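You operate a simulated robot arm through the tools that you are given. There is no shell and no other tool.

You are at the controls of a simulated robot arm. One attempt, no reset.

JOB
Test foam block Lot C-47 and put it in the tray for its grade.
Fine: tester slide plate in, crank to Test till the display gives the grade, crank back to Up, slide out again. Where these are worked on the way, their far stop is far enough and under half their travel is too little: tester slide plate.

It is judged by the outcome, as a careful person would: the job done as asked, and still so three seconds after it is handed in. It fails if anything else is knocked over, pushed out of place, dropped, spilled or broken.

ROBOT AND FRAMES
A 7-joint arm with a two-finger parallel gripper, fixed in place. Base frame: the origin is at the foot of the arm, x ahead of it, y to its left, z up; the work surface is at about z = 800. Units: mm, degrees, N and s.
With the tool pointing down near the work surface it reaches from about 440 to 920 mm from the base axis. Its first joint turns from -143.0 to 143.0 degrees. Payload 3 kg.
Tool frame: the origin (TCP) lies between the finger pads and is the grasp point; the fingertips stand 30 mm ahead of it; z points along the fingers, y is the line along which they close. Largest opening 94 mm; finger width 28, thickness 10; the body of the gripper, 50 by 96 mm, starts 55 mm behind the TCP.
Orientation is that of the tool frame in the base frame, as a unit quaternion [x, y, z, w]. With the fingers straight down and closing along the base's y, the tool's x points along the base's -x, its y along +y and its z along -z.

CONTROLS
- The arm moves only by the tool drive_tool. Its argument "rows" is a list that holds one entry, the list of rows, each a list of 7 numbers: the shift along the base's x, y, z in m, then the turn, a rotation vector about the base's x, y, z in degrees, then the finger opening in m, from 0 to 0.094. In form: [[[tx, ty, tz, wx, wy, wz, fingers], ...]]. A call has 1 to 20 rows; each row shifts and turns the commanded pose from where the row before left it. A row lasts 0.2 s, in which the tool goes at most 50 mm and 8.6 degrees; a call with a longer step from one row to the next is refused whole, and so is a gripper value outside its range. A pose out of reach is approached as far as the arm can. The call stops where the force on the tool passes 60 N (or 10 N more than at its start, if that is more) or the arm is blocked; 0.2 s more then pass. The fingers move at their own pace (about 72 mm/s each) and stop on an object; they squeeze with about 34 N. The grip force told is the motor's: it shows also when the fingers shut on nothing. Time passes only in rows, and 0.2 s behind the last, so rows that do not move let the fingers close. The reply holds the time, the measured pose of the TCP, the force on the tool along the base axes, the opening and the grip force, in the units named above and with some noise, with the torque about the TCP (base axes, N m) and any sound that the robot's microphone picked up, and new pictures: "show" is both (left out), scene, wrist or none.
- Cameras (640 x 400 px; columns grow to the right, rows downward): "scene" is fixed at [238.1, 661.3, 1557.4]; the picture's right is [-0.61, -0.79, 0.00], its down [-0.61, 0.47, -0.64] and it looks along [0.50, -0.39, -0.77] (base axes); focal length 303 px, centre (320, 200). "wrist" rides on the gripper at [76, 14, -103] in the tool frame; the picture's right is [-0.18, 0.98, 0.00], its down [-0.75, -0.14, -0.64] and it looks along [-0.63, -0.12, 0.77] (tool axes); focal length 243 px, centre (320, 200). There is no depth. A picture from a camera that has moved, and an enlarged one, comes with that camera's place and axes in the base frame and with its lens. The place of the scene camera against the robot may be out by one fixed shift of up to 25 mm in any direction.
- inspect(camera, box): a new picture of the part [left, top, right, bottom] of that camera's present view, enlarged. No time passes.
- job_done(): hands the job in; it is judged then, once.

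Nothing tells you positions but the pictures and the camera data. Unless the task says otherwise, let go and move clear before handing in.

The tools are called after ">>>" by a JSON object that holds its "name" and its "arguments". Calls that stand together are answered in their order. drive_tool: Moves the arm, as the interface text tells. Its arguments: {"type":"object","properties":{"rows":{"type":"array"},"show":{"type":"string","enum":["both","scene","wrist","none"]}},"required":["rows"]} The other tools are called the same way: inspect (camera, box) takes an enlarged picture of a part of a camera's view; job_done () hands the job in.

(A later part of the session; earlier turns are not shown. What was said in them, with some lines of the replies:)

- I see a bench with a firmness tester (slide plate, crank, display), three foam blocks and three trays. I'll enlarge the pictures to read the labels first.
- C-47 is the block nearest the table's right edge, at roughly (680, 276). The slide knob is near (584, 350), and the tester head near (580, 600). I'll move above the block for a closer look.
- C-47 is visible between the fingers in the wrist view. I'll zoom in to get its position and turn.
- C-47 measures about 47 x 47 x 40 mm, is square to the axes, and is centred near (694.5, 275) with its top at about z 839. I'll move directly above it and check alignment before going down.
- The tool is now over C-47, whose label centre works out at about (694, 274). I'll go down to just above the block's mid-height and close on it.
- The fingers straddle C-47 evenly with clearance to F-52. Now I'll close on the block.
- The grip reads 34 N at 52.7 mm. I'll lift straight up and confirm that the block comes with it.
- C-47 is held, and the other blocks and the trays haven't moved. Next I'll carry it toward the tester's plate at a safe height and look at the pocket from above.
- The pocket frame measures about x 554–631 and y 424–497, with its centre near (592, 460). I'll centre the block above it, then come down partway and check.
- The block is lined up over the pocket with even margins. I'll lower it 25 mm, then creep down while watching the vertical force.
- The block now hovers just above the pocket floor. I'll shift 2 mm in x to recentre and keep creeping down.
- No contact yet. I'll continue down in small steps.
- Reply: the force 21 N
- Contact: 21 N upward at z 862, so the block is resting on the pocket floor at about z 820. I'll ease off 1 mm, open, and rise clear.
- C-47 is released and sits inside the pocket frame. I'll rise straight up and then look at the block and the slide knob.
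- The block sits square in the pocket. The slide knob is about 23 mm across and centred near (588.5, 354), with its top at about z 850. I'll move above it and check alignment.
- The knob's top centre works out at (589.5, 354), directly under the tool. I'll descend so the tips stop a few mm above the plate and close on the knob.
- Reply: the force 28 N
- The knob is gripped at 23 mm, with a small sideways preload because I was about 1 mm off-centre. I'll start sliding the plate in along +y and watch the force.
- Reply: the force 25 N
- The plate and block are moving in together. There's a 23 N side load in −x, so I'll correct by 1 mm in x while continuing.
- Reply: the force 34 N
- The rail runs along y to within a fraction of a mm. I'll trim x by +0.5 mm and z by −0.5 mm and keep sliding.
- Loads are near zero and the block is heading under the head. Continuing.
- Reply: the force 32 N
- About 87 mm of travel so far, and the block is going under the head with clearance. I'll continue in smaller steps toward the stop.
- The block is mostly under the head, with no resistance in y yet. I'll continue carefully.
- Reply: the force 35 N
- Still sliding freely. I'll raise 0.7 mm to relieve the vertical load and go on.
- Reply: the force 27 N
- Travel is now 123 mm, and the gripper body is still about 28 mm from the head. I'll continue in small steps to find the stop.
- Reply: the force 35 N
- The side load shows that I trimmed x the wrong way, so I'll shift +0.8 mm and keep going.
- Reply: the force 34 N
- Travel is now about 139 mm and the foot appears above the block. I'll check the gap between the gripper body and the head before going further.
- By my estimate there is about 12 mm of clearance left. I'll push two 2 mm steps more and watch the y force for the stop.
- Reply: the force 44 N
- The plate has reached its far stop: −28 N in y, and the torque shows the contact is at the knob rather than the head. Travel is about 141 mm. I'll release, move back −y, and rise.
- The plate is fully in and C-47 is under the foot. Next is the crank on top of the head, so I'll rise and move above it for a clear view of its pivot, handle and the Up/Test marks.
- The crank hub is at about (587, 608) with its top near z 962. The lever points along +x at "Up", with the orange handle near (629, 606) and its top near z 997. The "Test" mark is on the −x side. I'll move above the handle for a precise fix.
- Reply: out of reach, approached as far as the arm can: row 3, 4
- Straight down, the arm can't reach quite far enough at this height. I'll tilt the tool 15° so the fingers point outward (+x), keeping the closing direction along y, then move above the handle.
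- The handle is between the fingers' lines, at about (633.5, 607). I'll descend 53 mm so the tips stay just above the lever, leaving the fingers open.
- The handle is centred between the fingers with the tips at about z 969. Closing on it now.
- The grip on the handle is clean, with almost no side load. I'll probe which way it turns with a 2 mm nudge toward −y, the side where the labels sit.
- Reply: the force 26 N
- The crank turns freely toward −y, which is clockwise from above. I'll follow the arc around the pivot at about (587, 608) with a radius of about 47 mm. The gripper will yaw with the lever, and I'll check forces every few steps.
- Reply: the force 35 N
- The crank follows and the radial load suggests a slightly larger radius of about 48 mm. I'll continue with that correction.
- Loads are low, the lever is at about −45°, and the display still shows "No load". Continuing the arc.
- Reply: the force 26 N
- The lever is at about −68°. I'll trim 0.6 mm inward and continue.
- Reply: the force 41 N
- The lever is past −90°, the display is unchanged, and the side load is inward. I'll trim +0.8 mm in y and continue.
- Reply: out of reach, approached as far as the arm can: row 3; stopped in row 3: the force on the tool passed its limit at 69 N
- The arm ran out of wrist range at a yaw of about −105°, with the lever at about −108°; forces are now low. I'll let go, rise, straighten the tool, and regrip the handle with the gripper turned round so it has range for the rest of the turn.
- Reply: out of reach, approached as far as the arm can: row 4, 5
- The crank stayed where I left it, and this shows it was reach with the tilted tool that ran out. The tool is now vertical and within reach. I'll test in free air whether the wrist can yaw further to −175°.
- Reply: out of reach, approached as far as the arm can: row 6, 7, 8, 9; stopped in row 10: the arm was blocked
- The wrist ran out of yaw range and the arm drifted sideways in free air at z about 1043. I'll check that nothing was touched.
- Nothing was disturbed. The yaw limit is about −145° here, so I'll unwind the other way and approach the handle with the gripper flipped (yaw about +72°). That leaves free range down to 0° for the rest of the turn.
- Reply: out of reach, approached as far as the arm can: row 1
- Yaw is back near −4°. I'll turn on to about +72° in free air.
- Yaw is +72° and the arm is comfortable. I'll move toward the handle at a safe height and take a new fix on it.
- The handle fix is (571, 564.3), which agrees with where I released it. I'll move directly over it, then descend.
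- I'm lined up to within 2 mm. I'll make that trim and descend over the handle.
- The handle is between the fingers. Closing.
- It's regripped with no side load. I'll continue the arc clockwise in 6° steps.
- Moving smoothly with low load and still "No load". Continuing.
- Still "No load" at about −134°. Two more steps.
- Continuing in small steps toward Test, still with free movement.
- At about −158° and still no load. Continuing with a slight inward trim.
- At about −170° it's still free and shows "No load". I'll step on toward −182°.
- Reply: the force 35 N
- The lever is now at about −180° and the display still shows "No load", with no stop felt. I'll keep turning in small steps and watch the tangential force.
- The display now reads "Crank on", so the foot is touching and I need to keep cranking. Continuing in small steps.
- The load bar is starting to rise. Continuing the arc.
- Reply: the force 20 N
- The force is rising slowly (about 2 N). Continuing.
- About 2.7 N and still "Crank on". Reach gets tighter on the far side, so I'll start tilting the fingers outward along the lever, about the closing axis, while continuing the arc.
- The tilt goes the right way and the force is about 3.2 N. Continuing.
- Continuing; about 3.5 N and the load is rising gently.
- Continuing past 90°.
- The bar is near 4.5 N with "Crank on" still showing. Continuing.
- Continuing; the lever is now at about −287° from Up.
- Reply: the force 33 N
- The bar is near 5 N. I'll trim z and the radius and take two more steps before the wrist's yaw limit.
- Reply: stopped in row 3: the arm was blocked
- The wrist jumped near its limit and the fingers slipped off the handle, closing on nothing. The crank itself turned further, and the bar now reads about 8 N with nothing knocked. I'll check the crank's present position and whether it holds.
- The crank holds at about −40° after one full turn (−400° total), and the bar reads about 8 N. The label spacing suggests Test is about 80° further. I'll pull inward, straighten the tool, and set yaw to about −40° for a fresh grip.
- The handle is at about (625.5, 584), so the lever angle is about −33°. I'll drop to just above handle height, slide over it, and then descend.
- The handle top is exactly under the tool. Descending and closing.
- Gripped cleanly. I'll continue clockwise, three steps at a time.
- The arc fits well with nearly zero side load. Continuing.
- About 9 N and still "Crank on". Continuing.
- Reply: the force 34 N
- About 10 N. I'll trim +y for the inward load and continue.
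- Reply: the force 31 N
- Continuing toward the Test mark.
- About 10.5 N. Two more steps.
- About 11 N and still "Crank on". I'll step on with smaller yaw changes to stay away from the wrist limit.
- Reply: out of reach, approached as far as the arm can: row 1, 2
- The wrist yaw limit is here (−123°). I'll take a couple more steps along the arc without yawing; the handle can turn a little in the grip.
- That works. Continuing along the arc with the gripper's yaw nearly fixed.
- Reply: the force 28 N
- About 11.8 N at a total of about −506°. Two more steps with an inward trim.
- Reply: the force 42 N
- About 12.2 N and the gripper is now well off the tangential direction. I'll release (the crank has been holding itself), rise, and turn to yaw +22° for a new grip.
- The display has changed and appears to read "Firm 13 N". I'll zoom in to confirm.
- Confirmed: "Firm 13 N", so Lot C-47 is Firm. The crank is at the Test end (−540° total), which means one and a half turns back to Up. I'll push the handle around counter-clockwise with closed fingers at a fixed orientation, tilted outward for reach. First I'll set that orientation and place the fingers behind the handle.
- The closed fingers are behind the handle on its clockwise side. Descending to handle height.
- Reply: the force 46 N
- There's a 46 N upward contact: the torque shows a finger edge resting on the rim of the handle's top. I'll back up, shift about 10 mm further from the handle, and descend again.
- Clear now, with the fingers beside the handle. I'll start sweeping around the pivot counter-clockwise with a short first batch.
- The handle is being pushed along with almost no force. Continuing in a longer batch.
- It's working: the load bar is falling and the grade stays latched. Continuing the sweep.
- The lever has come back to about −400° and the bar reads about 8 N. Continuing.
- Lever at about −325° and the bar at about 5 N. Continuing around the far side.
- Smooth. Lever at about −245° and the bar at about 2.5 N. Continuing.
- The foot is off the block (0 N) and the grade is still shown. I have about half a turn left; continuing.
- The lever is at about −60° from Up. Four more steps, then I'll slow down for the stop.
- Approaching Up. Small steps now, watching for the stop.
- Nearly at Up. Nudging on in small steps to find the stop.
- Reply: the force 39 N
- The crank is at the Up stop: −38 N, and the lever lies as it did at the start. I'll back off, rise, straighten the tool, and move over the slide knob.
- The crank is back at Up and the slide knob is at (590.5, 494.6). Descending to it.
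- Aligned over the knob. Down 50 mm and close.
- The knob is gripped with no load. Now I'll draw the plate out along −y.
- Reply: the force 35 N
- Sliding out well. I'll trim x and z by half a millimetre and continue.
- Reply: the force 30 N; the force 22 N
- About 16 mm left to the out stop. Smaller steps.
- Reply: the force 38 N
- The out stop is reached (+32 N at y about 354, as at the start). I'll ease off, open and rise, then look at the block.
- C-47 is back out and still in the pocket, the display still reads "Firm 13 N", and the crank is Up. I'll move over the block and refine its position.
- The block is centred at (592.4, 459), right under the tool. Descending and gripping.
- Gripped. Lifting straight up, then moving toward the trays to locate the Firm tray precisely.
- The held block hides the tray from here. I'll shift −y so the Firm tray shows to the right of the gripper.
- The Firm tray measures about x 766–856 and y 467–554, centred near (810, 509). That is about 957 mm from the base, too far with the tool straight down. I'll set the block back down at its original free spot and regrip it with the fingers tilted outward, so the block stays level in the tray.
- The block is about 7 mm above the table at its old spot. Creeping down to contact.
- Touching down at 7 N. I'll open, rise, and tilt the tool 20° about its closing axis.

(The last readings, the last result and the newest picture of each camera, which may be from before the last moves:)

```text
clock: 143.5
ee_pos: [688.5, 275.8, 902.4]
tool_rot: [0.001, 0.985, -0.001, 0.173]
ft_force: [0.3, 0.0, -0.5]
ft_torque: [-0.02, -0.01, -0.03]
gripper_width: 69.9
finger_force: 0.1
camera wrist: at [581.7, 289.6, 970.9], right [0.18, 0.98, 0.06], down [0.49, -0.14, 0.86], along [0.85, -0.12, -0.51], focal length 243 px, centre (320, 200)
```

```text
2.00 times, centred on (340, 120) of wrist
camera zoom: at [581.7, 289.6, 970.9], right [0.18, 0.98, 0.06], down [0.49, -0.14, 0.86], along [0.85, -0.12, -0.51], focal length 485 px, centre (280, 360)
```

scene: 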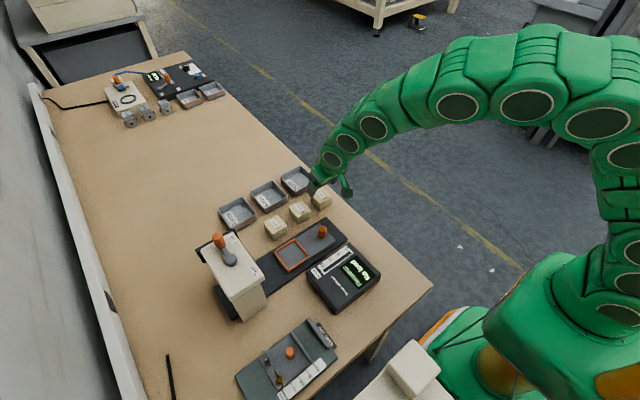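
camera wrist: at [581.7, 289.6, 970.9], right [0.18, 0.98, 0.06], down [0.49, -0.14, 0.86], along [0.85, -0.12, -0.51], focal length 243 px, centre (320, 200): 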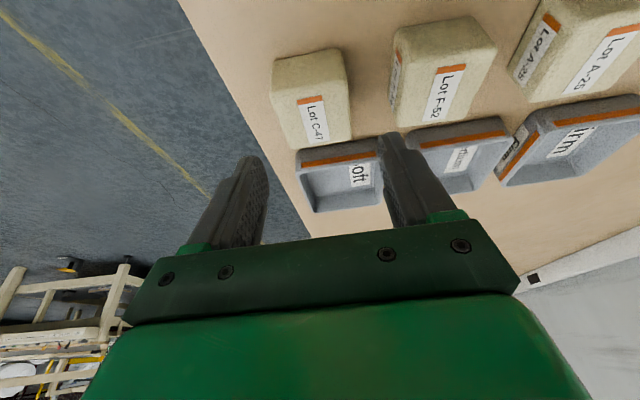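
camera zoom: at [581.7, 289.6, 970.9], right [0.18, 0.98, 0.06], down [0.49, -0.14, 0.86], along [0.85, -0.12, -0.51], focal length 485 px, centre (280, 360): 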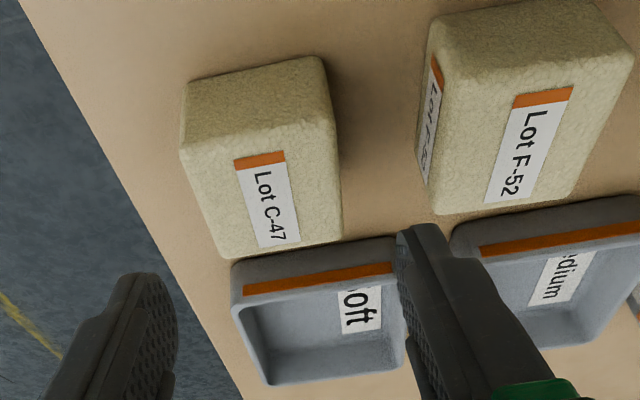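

The tilt is in and the block is at about (695.5, 274). Descending to grip its upper part, which keeps the fingertips above the tray rim later.

>>> {"name": "drive_tool", "arguments": {"rows": [[[-0.001, -0.0013, -0.02, 0, 0, 0, 0.07], [0, 0, -0.018, 0, 0, 0, 0.07], [0, 0, -0.011, 0, 0, 0, 0.07], [0, 0, 0, 0, 0, 0, 0.07]]], "show": "both"}}

>>> {"name": "inspect", "arguments": {"camera": "scene", "box": [270, 150, 370, 230]}}

>>> {"name": "inspect", "arguments": {"camera": "wrist", "box": [220, 60, 460, 220]}}

```text
clock: 144.5
ee_pos: [686.7, 275.2, 852.5]
tool_rot: [0.001, 0.985, 0.0, 0.172]
ft_force: [-0.8, -0.6, -0.1]
ft_torque: [0.02, 0.04, -0.01]
gripper_width: 70.0
finger_force: 0.1
camera wrist: at [579.5, 288.2, 922.3], right [0.18, 0.98, 0.06], down [0.49, -0.14, 0.86], along [0.85, -0.12, -0.51], focal length 243 px, centre (320, 200)
```

scene: 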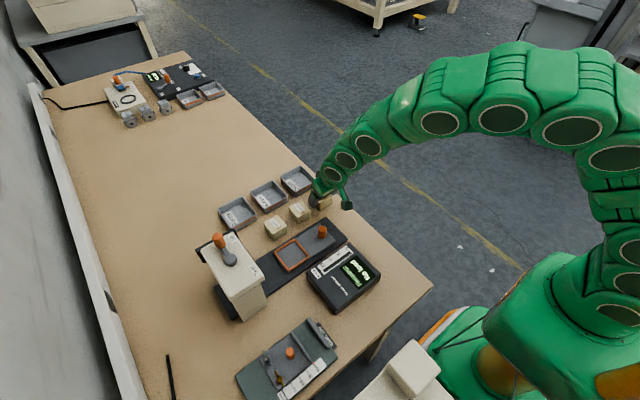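
wrist: 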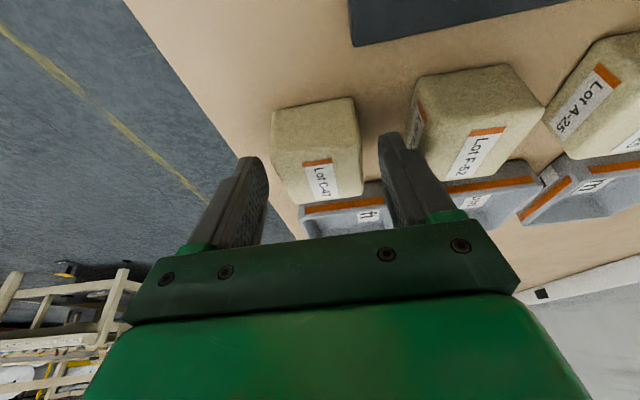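

```text
5.00 times, centred on (320, 190) of scene
camera zoom: at [238.1, 661.3, 1557.4], right [-0.61, -0.79, 0.0], down [-0.61, 0.47, -0.64], along [0.5, -0.39, -0.77], focal length 1514 px, centre (320, 250)
```

zoom: 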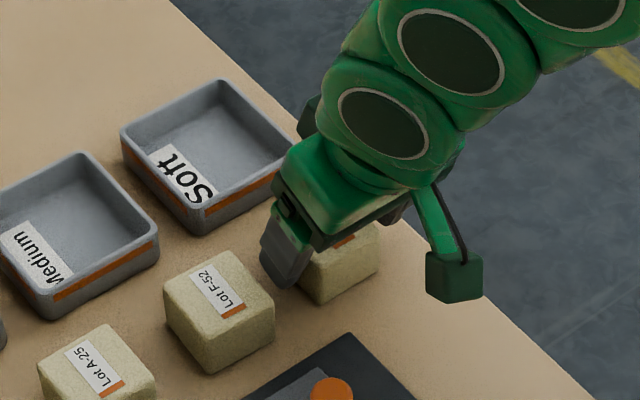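

```text
2.50 times, centred on (340, 140) of wrist
camera zoom: at [579.5, 288.2, 922.3], right [0.18, 0.98, 0.06], down [0.49, -0.14, 0.86], along [0.85, -0.12, -0.51], focal length 606 px, centre (270, 350)
```

zoom: 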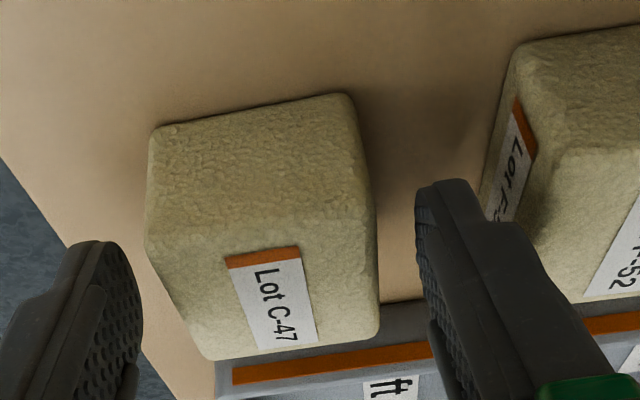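

The fingers straddle the block's upper part. Closing.

>>> {"name": "drive_tool", "arguments": {"rows": [[[0, 0, 0, 0, 0, 0, 0.03], [0, 0, 0, 0, 0, 0, 0.03], [0, 0, 0, 0, 0, 0, 0.03], [0, 0, 0, 0, 0, 0, 0.03], [0, 0, 0.015, 0, 0, 0, 0.03], [0, 0, 0.025, 0, 0, 0, 0.03], [0, 0, 0.03, 0, 0, 0, 0.03], [0, 0, 0, 0, 0, 0, 0.03]]], "show": "both"}}

>>> {"name": "inspect", "arguments": {"camera": "scene", "box": [270, 150, 370, 230]}}

```text
clock: 146.3
ee_pos: [688.9, 273.6, 920.8]
tool_rot: [0.001, 0.985, 0.0, 0.172]
ft_force: [0.0, 0.6, -0.3]
ft_torque: [-0.01, 0.05, -0.03]
gripper_width: 48.4
finger_force: 34.1
camera wrist: at [582.4, 287.1, 990.3], right [0.18, 0.98, 0.06], down [0.49, -0.14, 0.86], along [0.85, -0.12, -0.51], focal length 243 px, centre (320, 200)
```

scene: 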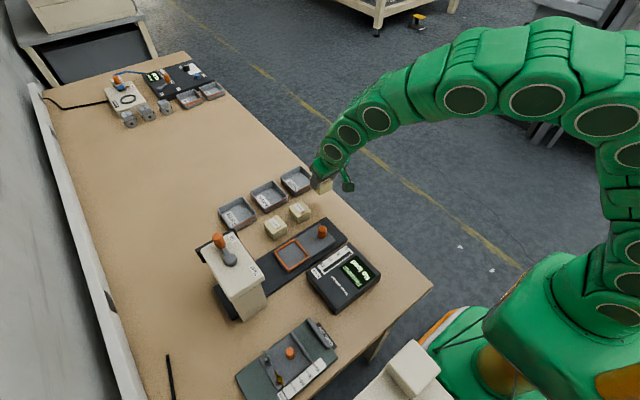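
wrist: 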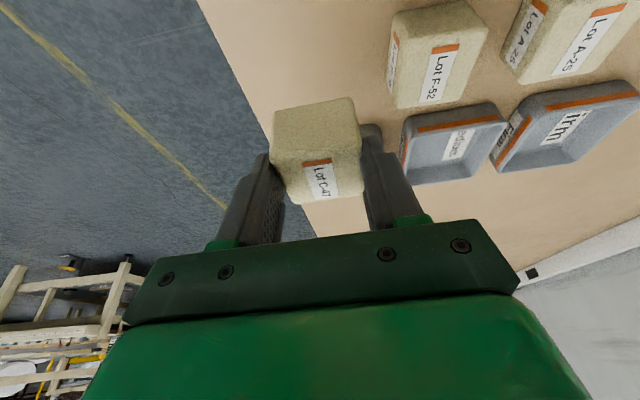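

```text
5.00 times, centred on (320, 190) of scene
camera zoom: at [238.1, 661.3, 1557.4], right [-0.61, -0.79, 0.0], down [-0.61, 0.47, -0.64], along [0.5, -0.39, -0.77], focal length 1514 px, centre (320, 250)
```

zoom: 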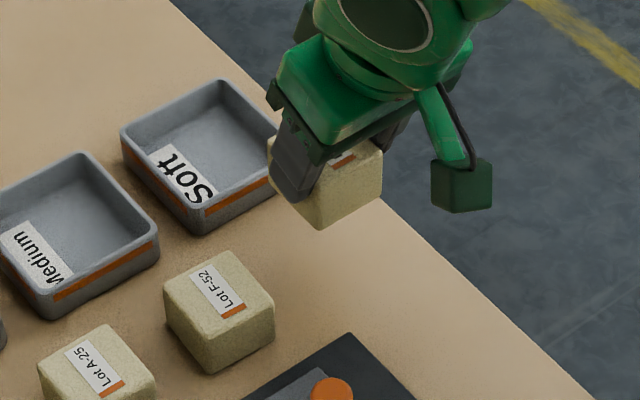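

The block is lifted and level. I'll raise slightly and move toward the Firm tray, stopping short for a look.

>>> {"name": "drive_tool", "arguments": {"rows": [[[0, 0, 0.02, 0, 0, 0, 0.03], [0.01, 0.03, 0, 0, 0, 0, 0.03], [0.01, 0.03, 0, 0, 0, 0, 0.03], [0.01, 0.03, 0, 0, 0, 0, 0.03], [0.01, 0.03, 0, 0, 0, 0, 0.03], [0, 0, 0, 0, 0, 0, 0.03]]], "show": "both"}}

>>> {"name": "inspect", "arguments": {"camera": "wrist", "box": [300, 60, 540, 220]}}

```text
clock: 147.7
ee_pos: [727.4, 391.8, 943.3]
tool_rot: [0.001, 0.985, -0.001, 0.171]
ft_force: [0.0, 0.5, -0.8]
ft_torque: [0.01, 0.0, 0.0]
gripper_width: 48.3
finger_force: 34.1
camera wrist: at [621.0, 405.2, 1012.4], right [0.18, 0.98, 0.06], down [0.49, -0.14, 0.86], along [0.85, -0.12, -0.51], focal length 243 px, centre (320, 200)
```

scene: 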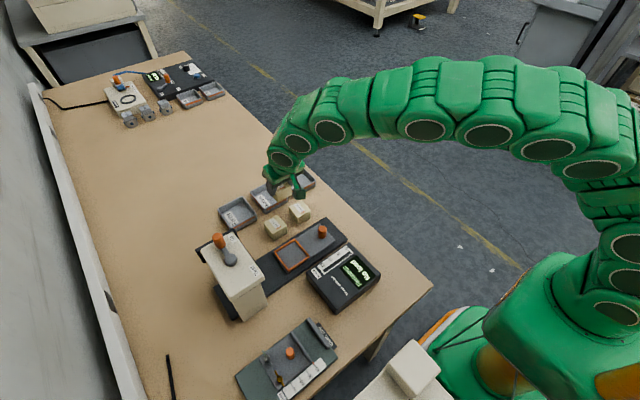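
wrist: 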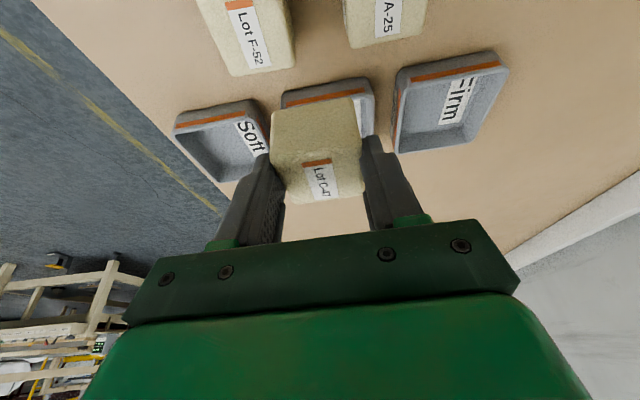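

```text
2.50 times, centred on (420, 140) of wrist
camera zoom: at [621.0, 405.2, 1012.4], right [0.18, 0.98, 0.06], down [0.49, -0.14, 0.86], along [0.85, -0.12, -0.51], focal length 606 px, centre (70, 350)
```

zoom: 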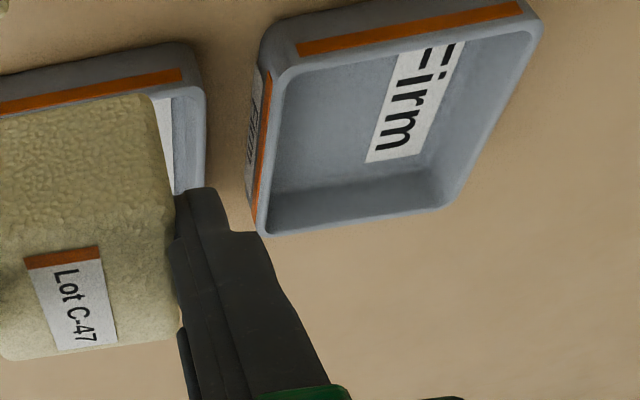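

The Firm tray fix agrees: rim x 766–856, y 466–551, centre (811, 508). I'll go out in x first, then across in y while lowering gradually.

>>> {"name": "drive_tool", "arguments": {"rows": [[[0.035, 0, 0, 0, 0, 0, 0.03], [0.035, 0, 0, 0, 0, 0, 0.03], [0, 0.029, -0.012, 0, 0, 0, 0.03], [0, 0.029, -0.012, 0, 0, 0, 0.03], [0, 0, 0, 0, 0, 0, 0.03]]], "show": "both"}}

```text
clock: 148.9
ee_pos: [797.4, 450.8, 916.6]
tool_rot: [0.001, 0.985, 0.0, 0.173]
ft_force: [-0.9, 0.6, 0.7]
ft_torque: [0.01, -0.04, -0.03]
gripper_width: 48.2
finger_force: 34.4
camera wrist: at [691.2, 465.0, 986.4], right [0.18, 0.98, 0.06], down [0.49, -0.14, 0.86], along [0.85, -0.12, -0.51], focal length 243 px, centre (320, 200)
```

scene: 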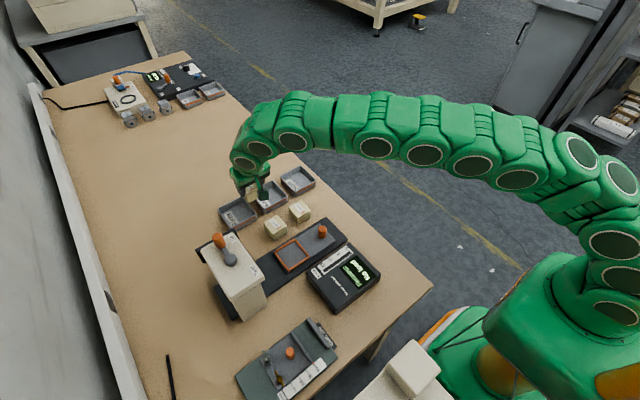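
wrist: 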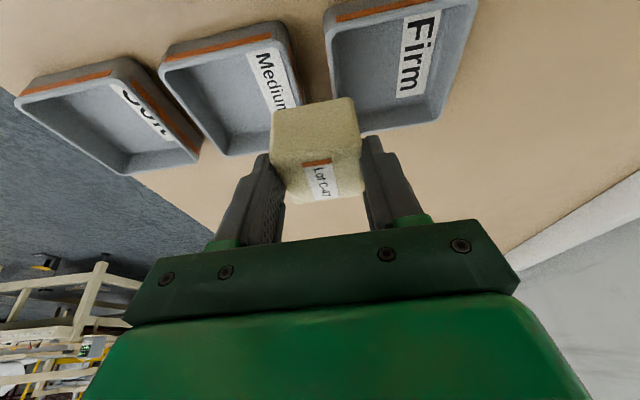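

In reach so far. Moving the last 57 mm across.

>>> {"name": "drive_tool", "arguments": {"rows": [[[0, 0.019, -0.008, 0, 0, 0, 0.03], [0, 0.019, -0.008, 0, 0, 0, 0.03], [0, 0.019, -0.006, 0, 0, 0, 0.03], [0, 0, 0, 0, 0, 0, 0.03]]], "show": "both"}}

>>> {"name": "inspect", "arguments": {"camera": "wrist", "box": [200, 20, 440, 220]}}

>>> {"name": "inspect", "arguments": {"camera": "scene", "box": [200, 160, 320, 250]}}

```text
clock: 149.9
ee_pos: [797.7, 508.2, 895.8]
tool_rot: [0.0, 0.985, 0.0, 0.172]
ft_force: [-0.1, 0.1, 0.2]
ft_torque: [0.0, 0.0, 0.02]
gripper_width: 48.3
finger_force: 33.9
camera wrist: at [690.6, 522.1, 965.1], right [0.17, 0.98, 0.06], down [0.49, -0.14, 0.86], along [0.85, -0.12, -0.51], focal length 243 px, centre (320, 200)
```

scene: 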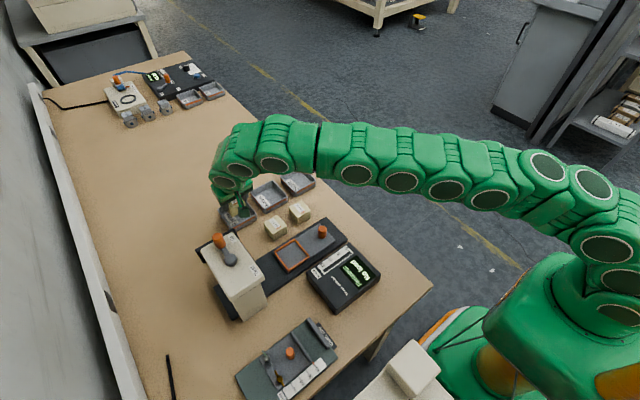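
wrist: 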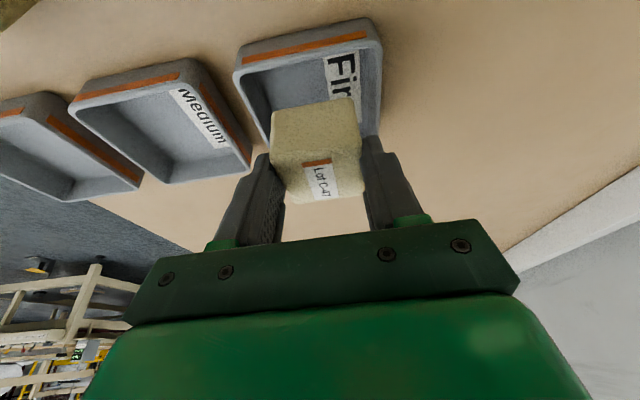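

```text
2.00 times, centred on (320, 120) of wrist
camera zoom: at [690.6, 522.1, 965.1], right [0.17, 0.98, 0.06], down [0.49, -0.14, 0.86], along [0.85, -0.12, -0.51], focal length 485 px, centre (320, 360)
```

zoom: 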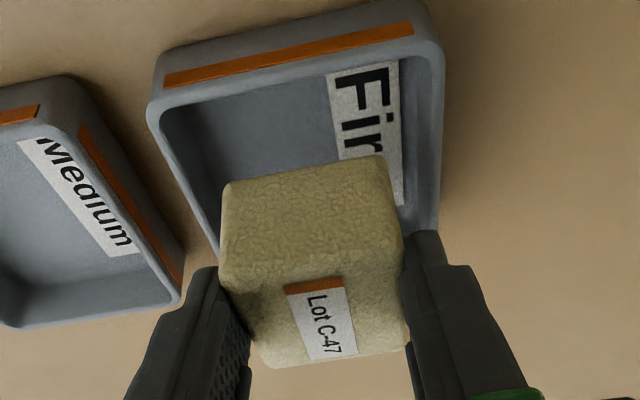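

```text
4.44 times, centred on (260, 205) of scene
camera zoom: at [238.1, 661.3, 1557.4], right [-0.61, -0.79, 0.0], down [-0.61, 0.47, -0.64], along [0.5, -0.39, -0.77], focal length 1346 px, centre (587, 178)
```

zoom: 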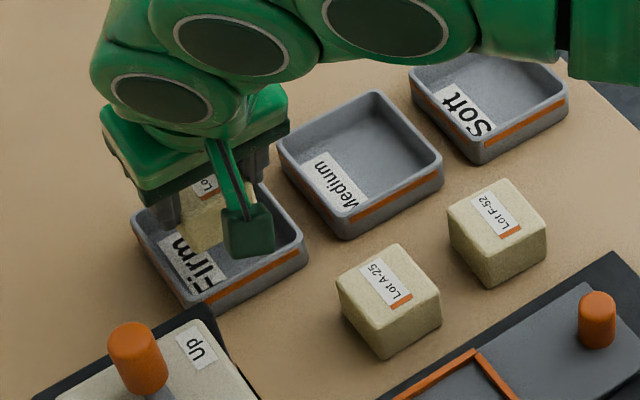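

The block is centred over the Firm tray at about (809, 507) with ample margins. Lowering now.

>>> {"name": "drive_tool", "arguments": {"rows": [[[0, 0.001, -0.012, 0, 0, 0, 0.03], [0, 0, -0.012, 0, 0, 0, 0.03], [0, 0, -0.008, 0, 0, 0, 0.03], [0, 0, 0, 0, 0, 0, 0.03]]], "show": "both"}}

>>> {"name": "inspect", "arguments": {"camera": "wrist", "box": [200, 20, 440, 220]}}

```text
clock: 150.9
ee_pos: [797.1, 511.0, 862.4]
tool_rot: [0.001, 0.985, -0.001, 0.172]
ft_force: [0.0, 0.3, -0.2]
ft_torque: [0.03, -0.02, -0.01]
gripper_width: 48.1
finger_force: 34.0
camera wrist: at [689.6, 523.9, 932.5], right [0.18, 0.98, 0.06], down [0.49, -0.14, 0.86], along [0.85, -0.12, -0.51], focal length 243 px, centre (320, 200)
```

scene: 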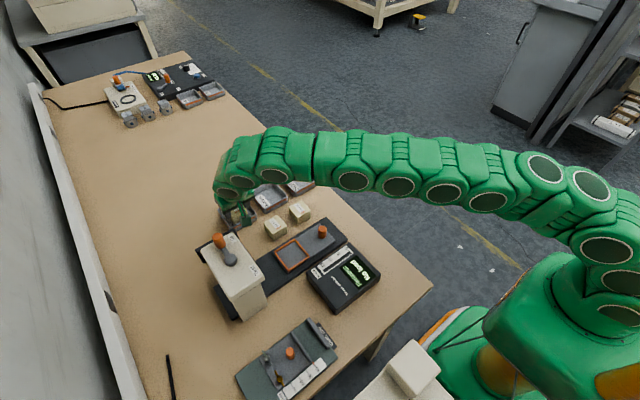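
wrist: 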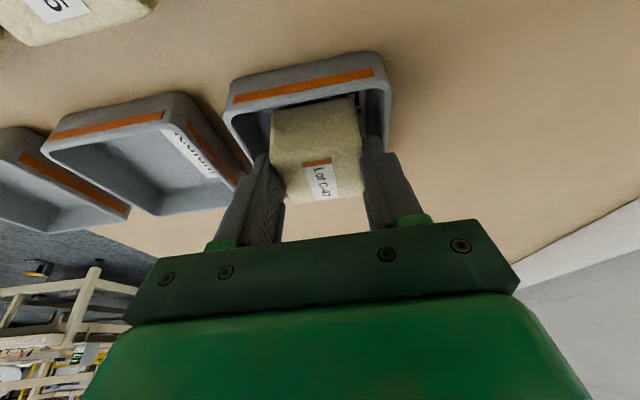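

```text
2.00 times, centred on (320, 120) of wrist
camera zoom: at [689.6, 523.9, 932.5], right [0.18, 0.98, 0.06], down [0.49, -0.14, 0.86], along [0.85, -0.12, -0.51], focal length 485 px, centre (320, 360)
```

zoom: 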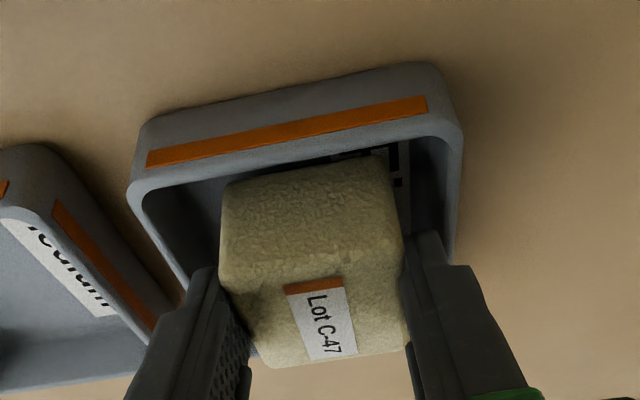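

The block is inside the tray walls and well centred. Creeping down to contact.

>>> {"name": "drive_tool", "arguments": {"rows": [[[0, 0, -0.002, 0, 0, 0, 0.03], [0, 0, -0.001, 0, 0, 0, 0.03], [0, 0, 0, 0, 0, 0, 0.03]]], "show": "none"}}

```text
clock: 151.7
ee_pos: [797.4, 510.0, 861.1]
tool_rot: [0.001, 0.985, 0.0, 0.172]
ft_force: [-0.8, -0.2, 0.4]
ft_torque: [-0.04, 0.01, 0.0]
gripper_width: 48.3
finger_force: 34.3
```

>>> {"name": "drive_tool", "arguments": {"rows": [[[0, 0, -0.0015, 0, 0, 0, 0.03], [0, 0, -0.001, 0, 0, 0, 0.03], [0, 0, 0, 0, 0, 0, 0.03]]], "show": "none"}}

```text
clock: 152.5
ee_pos: [797.1, 511.2, 858.1]
tool_rot: [0.001, 0.985, 0.0, 0.171]
ft_force: [0.0, 0.4, -0.5]
ft_torque: [0.01, 0.01, 0.0]
gripper_width: 48.3
finger_force: 33.8
```

>>> {"name": "drive_tool", "arguments": {"rows": [[[0, 0, -0.0015, 0, 0, 0, 0.03], [0, 0, 0, 0, 0, 0, 0.03]]], "show": "none"}}

```text
clock: 153.1
ee_pos: [795.5, 510.0, 858.2]
tool_rot: [0.002, 0.985, 0.0, 0.172]
ft_force: [0.3, 0.5, 0.0]
ft_torque: [0.01, -0.04, 0.02]
gripper_width: 48.3
finger_force: 33.9
```

>>> {"name": "drive_tool", "arguments": {"rows": [[[0, 0, -0.0015, 0, 0, 0, 0.03], [0, 0, 0, 0, 0, 0, 0.03]]], "show": "wrist"}}

>>> {"name": "inspect", "arguments": {"camera": "wrist", "box": [200, 20, 440, 220]}}

```text
clock: 153.7
ee_pos: [796.9, 510.2, 856.6]
tool_rot: [0.001, 0.985, 0.0, 0.172]
ft_force: [-1.2, 1.5, 7.7]
ft_torque: [0.03, -0.06, 0.07]
gripper_width: 48.3
finger_force: 33.7
camera wrist: at [689.8, 523.1, 925.9], right [0.17, 0.98, 0.06], down [0.49, -0.14, 0.86], along [0.85, -0.12, -0.51], focal length 243 px, centre (320, 200)
```

wrist: 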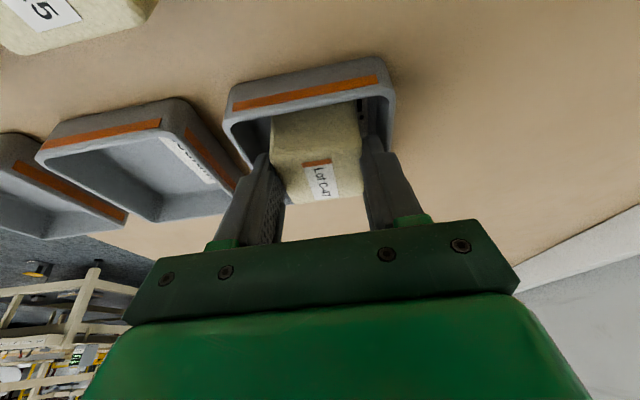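

```text
2.00 times, centred on (320, 120) of wrist
camera zoom: at [689.8, 523.1, 925.9], right [0.17, 0.98, 0.06], down [0.49, -0.14, 0.86], along [0.85, -0.12, -0.51], focal length 485 px, centre (320, 360)
```

zoom: 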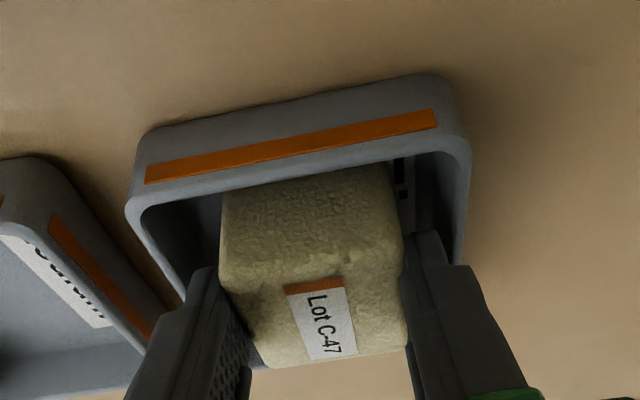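

Contact with the tray floor at 8 N. I'll open just a few millimetres so the fingers don't touch the tray walls, then rise straight up.

>>> {"name": "drive_tool", "arguments": {"rows": [[[0, 0, 0.0003, 0, 0, 0, 0.053], [0, 0, 0, 0, 0, 0, 0.054], [0, 0, 0, 0, 0, 0, 0.054], [0, 0, 0, 0, 0, 0, 0.054]]], "show": "wrist"}}

>>> {"name": "inspect", "arguments": {"camera": "wrist", "box": [200, 20, 440, 220]}}

```text
clock: 154.7
ee_pos: [796.9, 509.8, 855.8]
tool_rot: [0.0, 0.985, 0.0, 0.171]
ft_force: [-0.1, -0.1, -0.1]
ft_torque: [-0.04, 0.0, 0.01]
gripper_width: 53.9
finger_force: 0.0
camera wrist: at [690.4, 522.9, 925.7], right [0.18, 0.98, 0.06], down [0.49, -0.14, 0.86], along [0.85, -0.12, -0.51], focal length 243 px, centre (320, 200)
```

wrist: 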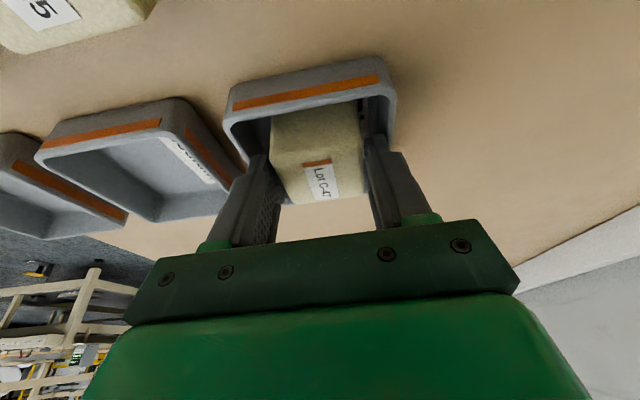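

```text
2.00 times, centred on (320, 120) of wrist
camera zoom: at [690.4, 522.9, 925.7], right [0.18, 0.98, 0.06], down [0.49, -0.14, 0.86], along [0.85, -0.12, -0.51], focal length 485 px, centre (320, 360)
```

zoom: 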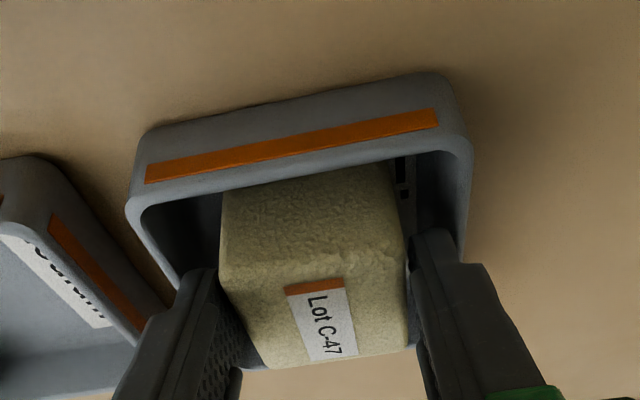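

Released with no load. Rising: first 8 mm, then opening wider once the tips are above the rim, then clear.

>>> {"name": "drive_tool", "arguments": {"rows": [[[0, 0, 0.004, 0, 0, 0, 0.054], [0, 0, 0.005, 0, 0, 0, 0.054], [0, 0, 0.004, 0, 0, 0, 0.064], [0, 0, 0.015, 0, 0, 0, 0.068], [0, 0, 0.025, 0, 0, 0, 0.07], [0, 0, 0, 0, 0, 0, 0.07]]], "show": "both"}}

>>> {"name": "inspect", "arguments": {"camera": "wrist", "box": [200, 20, 440, 220]}}

```text
clock: 156.1
ee_pos: [798.7, 506.8, 909.8]
tool_rot: [0.001, 0.985, 0.0, 0.173]
ft_force: [-0.3, -0.9, 0.6]
ft_torque: [-0.02, 0.03, -0.02]
gripper_width: 69.9
finger_force: 0.0
camera wrist: at [691.6, 521.2, 980.4], right [0.18, 0.98, 0.06], down [0.49, -0.14, 0.86], along [0.85, -0.12, -0.51], focal length 243 px, centre (320, 200)
```

scene: 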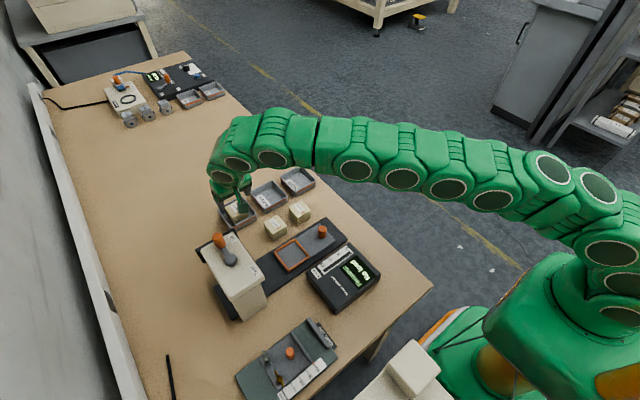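
wrist: 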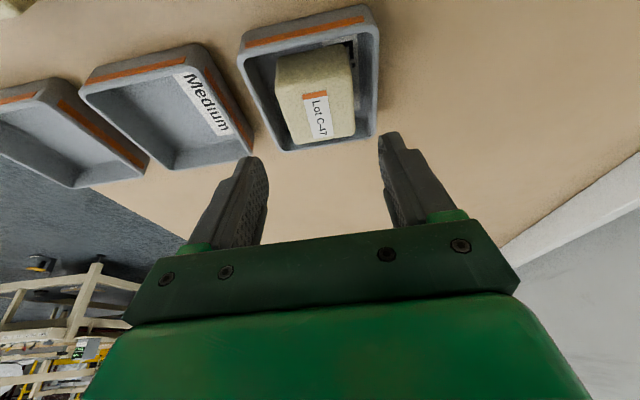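

```text
2.00 times, centred on (320, 120) of wrist
camera zoom: at [691.6, 521.2, 980.4], right [0.18, 0.98, 0.06], down [0.49, -0.14, 0.86], along [0.85, -0.12, -0.51], focal length 485 px, centre (320, 360)
```

zoom: 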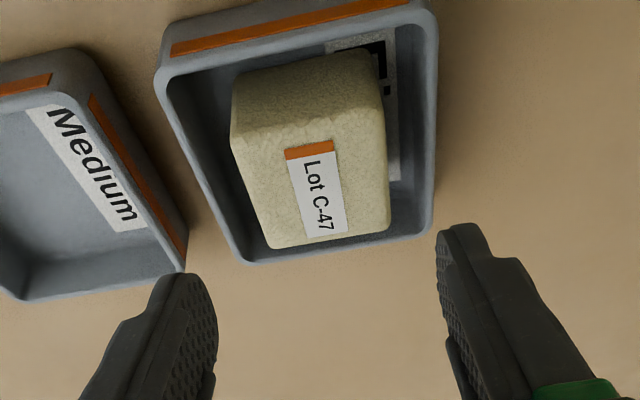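

C-47 sits flat inside the Firm tray. I'll retreat up and back toward the robot, straighten the tool, and do a final check of everything.

>>> {"name": "drive_tool", "arguments": {"rows": [[[-0.01, -0.01, 0.03, 0, 0, 0, 0.07], [-0.02, -0.02, 0.03, 0, 0, 0, 0.07], [-0.035, -0.03, 0.01, 0, 0, 0, 0.07], [-0.035, -0.03, 0.01, 0, 0, 0, 0.07], [-0.035, -0.03, 0.01, 0, 0, 0, 0.07], [-0.035, -0.03, 0.01, 0, 6.7, 0, 0.07], [-0.035, -0.02, 0.01, 0, 6.7, 0, 0.07], [-0.035, -0.01, 0.01, 0, 6.6, 0, 0.07], [-0.035, 0, 0.02, 0, 0, 0, 0.07], [-0.035, 0, 0.02, 0, 0, 0, 0.07], [0, 0, 0, 0, 0, 0, 0.07], [0, 0, 0, 0, 0, 0, 0.07]]], "show": "both"}}

>>> {"name": "inspect", "arguments": {"camera": "scene", "box": [190, 150, 400, 320]}}

>>> {"name": "inspect", "arguments": {"camera": "scene", "box": [190, 170, 330, 270]}}

```text
clock: 158.7
ee_pos: [486.2, 332.7, 1072.8]
tool_rot: [0.0, 1.0, -0.001, -0.002]
ft_force: [-0.7, -0.9, -0.5]
ft_torque: [0.02, 0.02, -0.03]
gripper_width: 69.8
finger_force: 0.0
camera wrist: at [410.2, 346.0, 1174.6], right [0.19, 0.98, 0.0], down [0.76, -0.14, 0.64], along [0.63, -0.12, -0.77], focal length 243 px, centre (320, 200)
```

scene: 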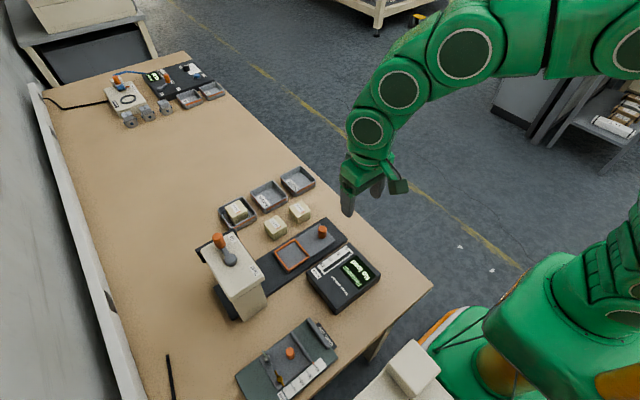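
wrist: 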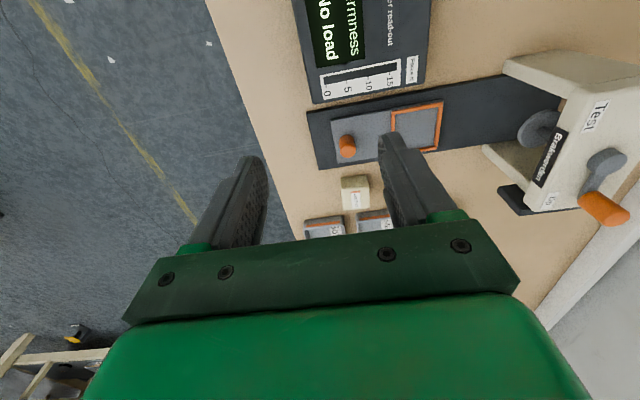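

```text
2.35 times, centred on (295, 235) of scene
camera zoom: at [238.1, 661.3, 1557.4], right [-0.61, -0.79, 0.0], down [-0.61, 0.47, -0.64], along [0.5, -0.39, -0.77], focal length 712 px, centre (379, 118)
```

zoom: 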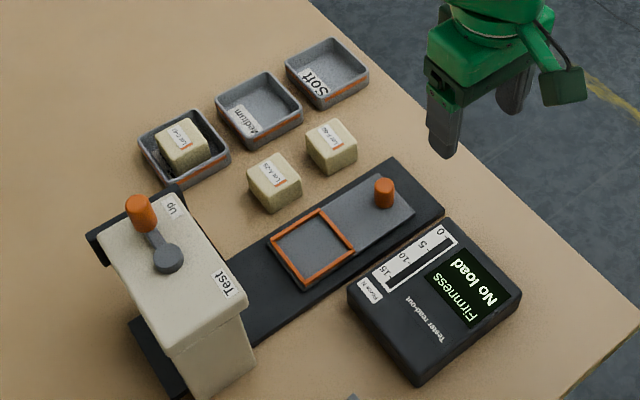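

```text
4.00 times, centred on (260, 220) of scene
camera zoom: at [238.1, 661.3, 1557.4], right [-0.61, -0.79, 0.0], down [-0.61, 0.47, -0.64], along [0.5, -0.39, -0.77], focal length 1211 px, centre (560, 120)
```

zoom: 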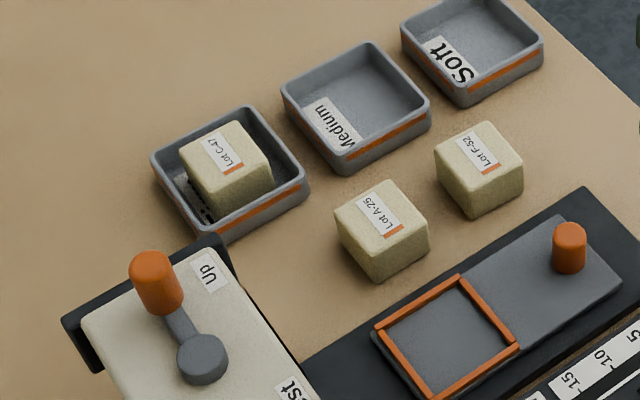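

C-47 is in the Firm tray, the crank is at Up, the slide is out, and the other blocks and trays are in place. One last same-frame comparison of the crank with the starting view.

>>> {"name": "inspect", "arguments": {"camera": "scene", "box": [180, 150, 400, 330]}}

>>> {"name": "inspect", "arguments": {"camera": "wrist", "box": [460, 60, 640, 240]}}

```text
2.22 times, centred on (290, 240) of scene
camera zoom: at [238.1, 661.3, 1557.4], right [-0.61, -0.79, 0.0], down [-0.61, 0.47, -0.64], along [0.5, -0.39, -0.77], focal length 673 px, centre (387, 111)
```

zoom: 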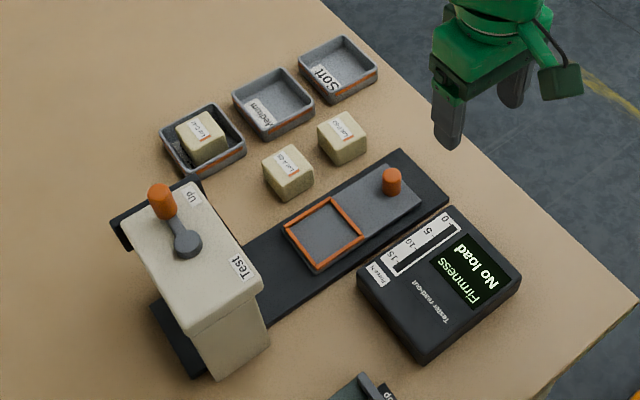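

```text
2.22 times, centred on (550, 150) of wrist
camera zoom: at [410.2, 346.0, 1174.6], right [0.19, 0.98, 0.0], down [0.76, -0.14, 0.64], along [0.63, -0.12, -0.77], focal length 539 px, centre (-191, 311)
```

zoom: 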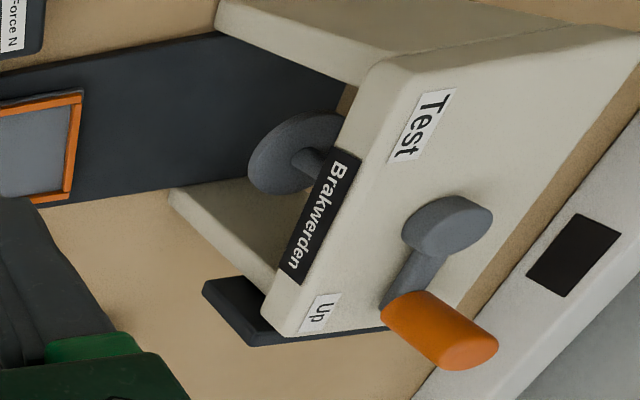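

The crank, slide, display, trays and the other blocks match the starting picture. C-47 now rests in the Firm tray, the gripper is empty and clear, and I'm handing the job in.

>>> {"name": "job_done", "arguments": {}}

```text
The job is handed in.
```

The job is handed in: Lot C-47 tested Firm ("Firm 13 N" on the display) and is in the Firm tray.

- **Tester:** the slide plate went in to its far stop and came out again to its end stop. The crank went to Test, which took about one and a half turns, and came back to its Up stop. The display cleared to "No load" once the block was lifted out.
- **Slip while cranking:** the gripper lost the crank handle once, when the wrist reached its turning limit. The handle spun on a little in the right direction. I regripped it and finished the test.
- **Regrip before the tray:** the Firm tray is too far out to reach with the gripper pointing straight down. I set C-47 back on its original spot and picked it up again with the fingers tilted. It went into the tray level.
- **Everything else:** in the last pictures the other two blocks, the trays and the tester are where they started. The gripper is empty and clear of the bench.
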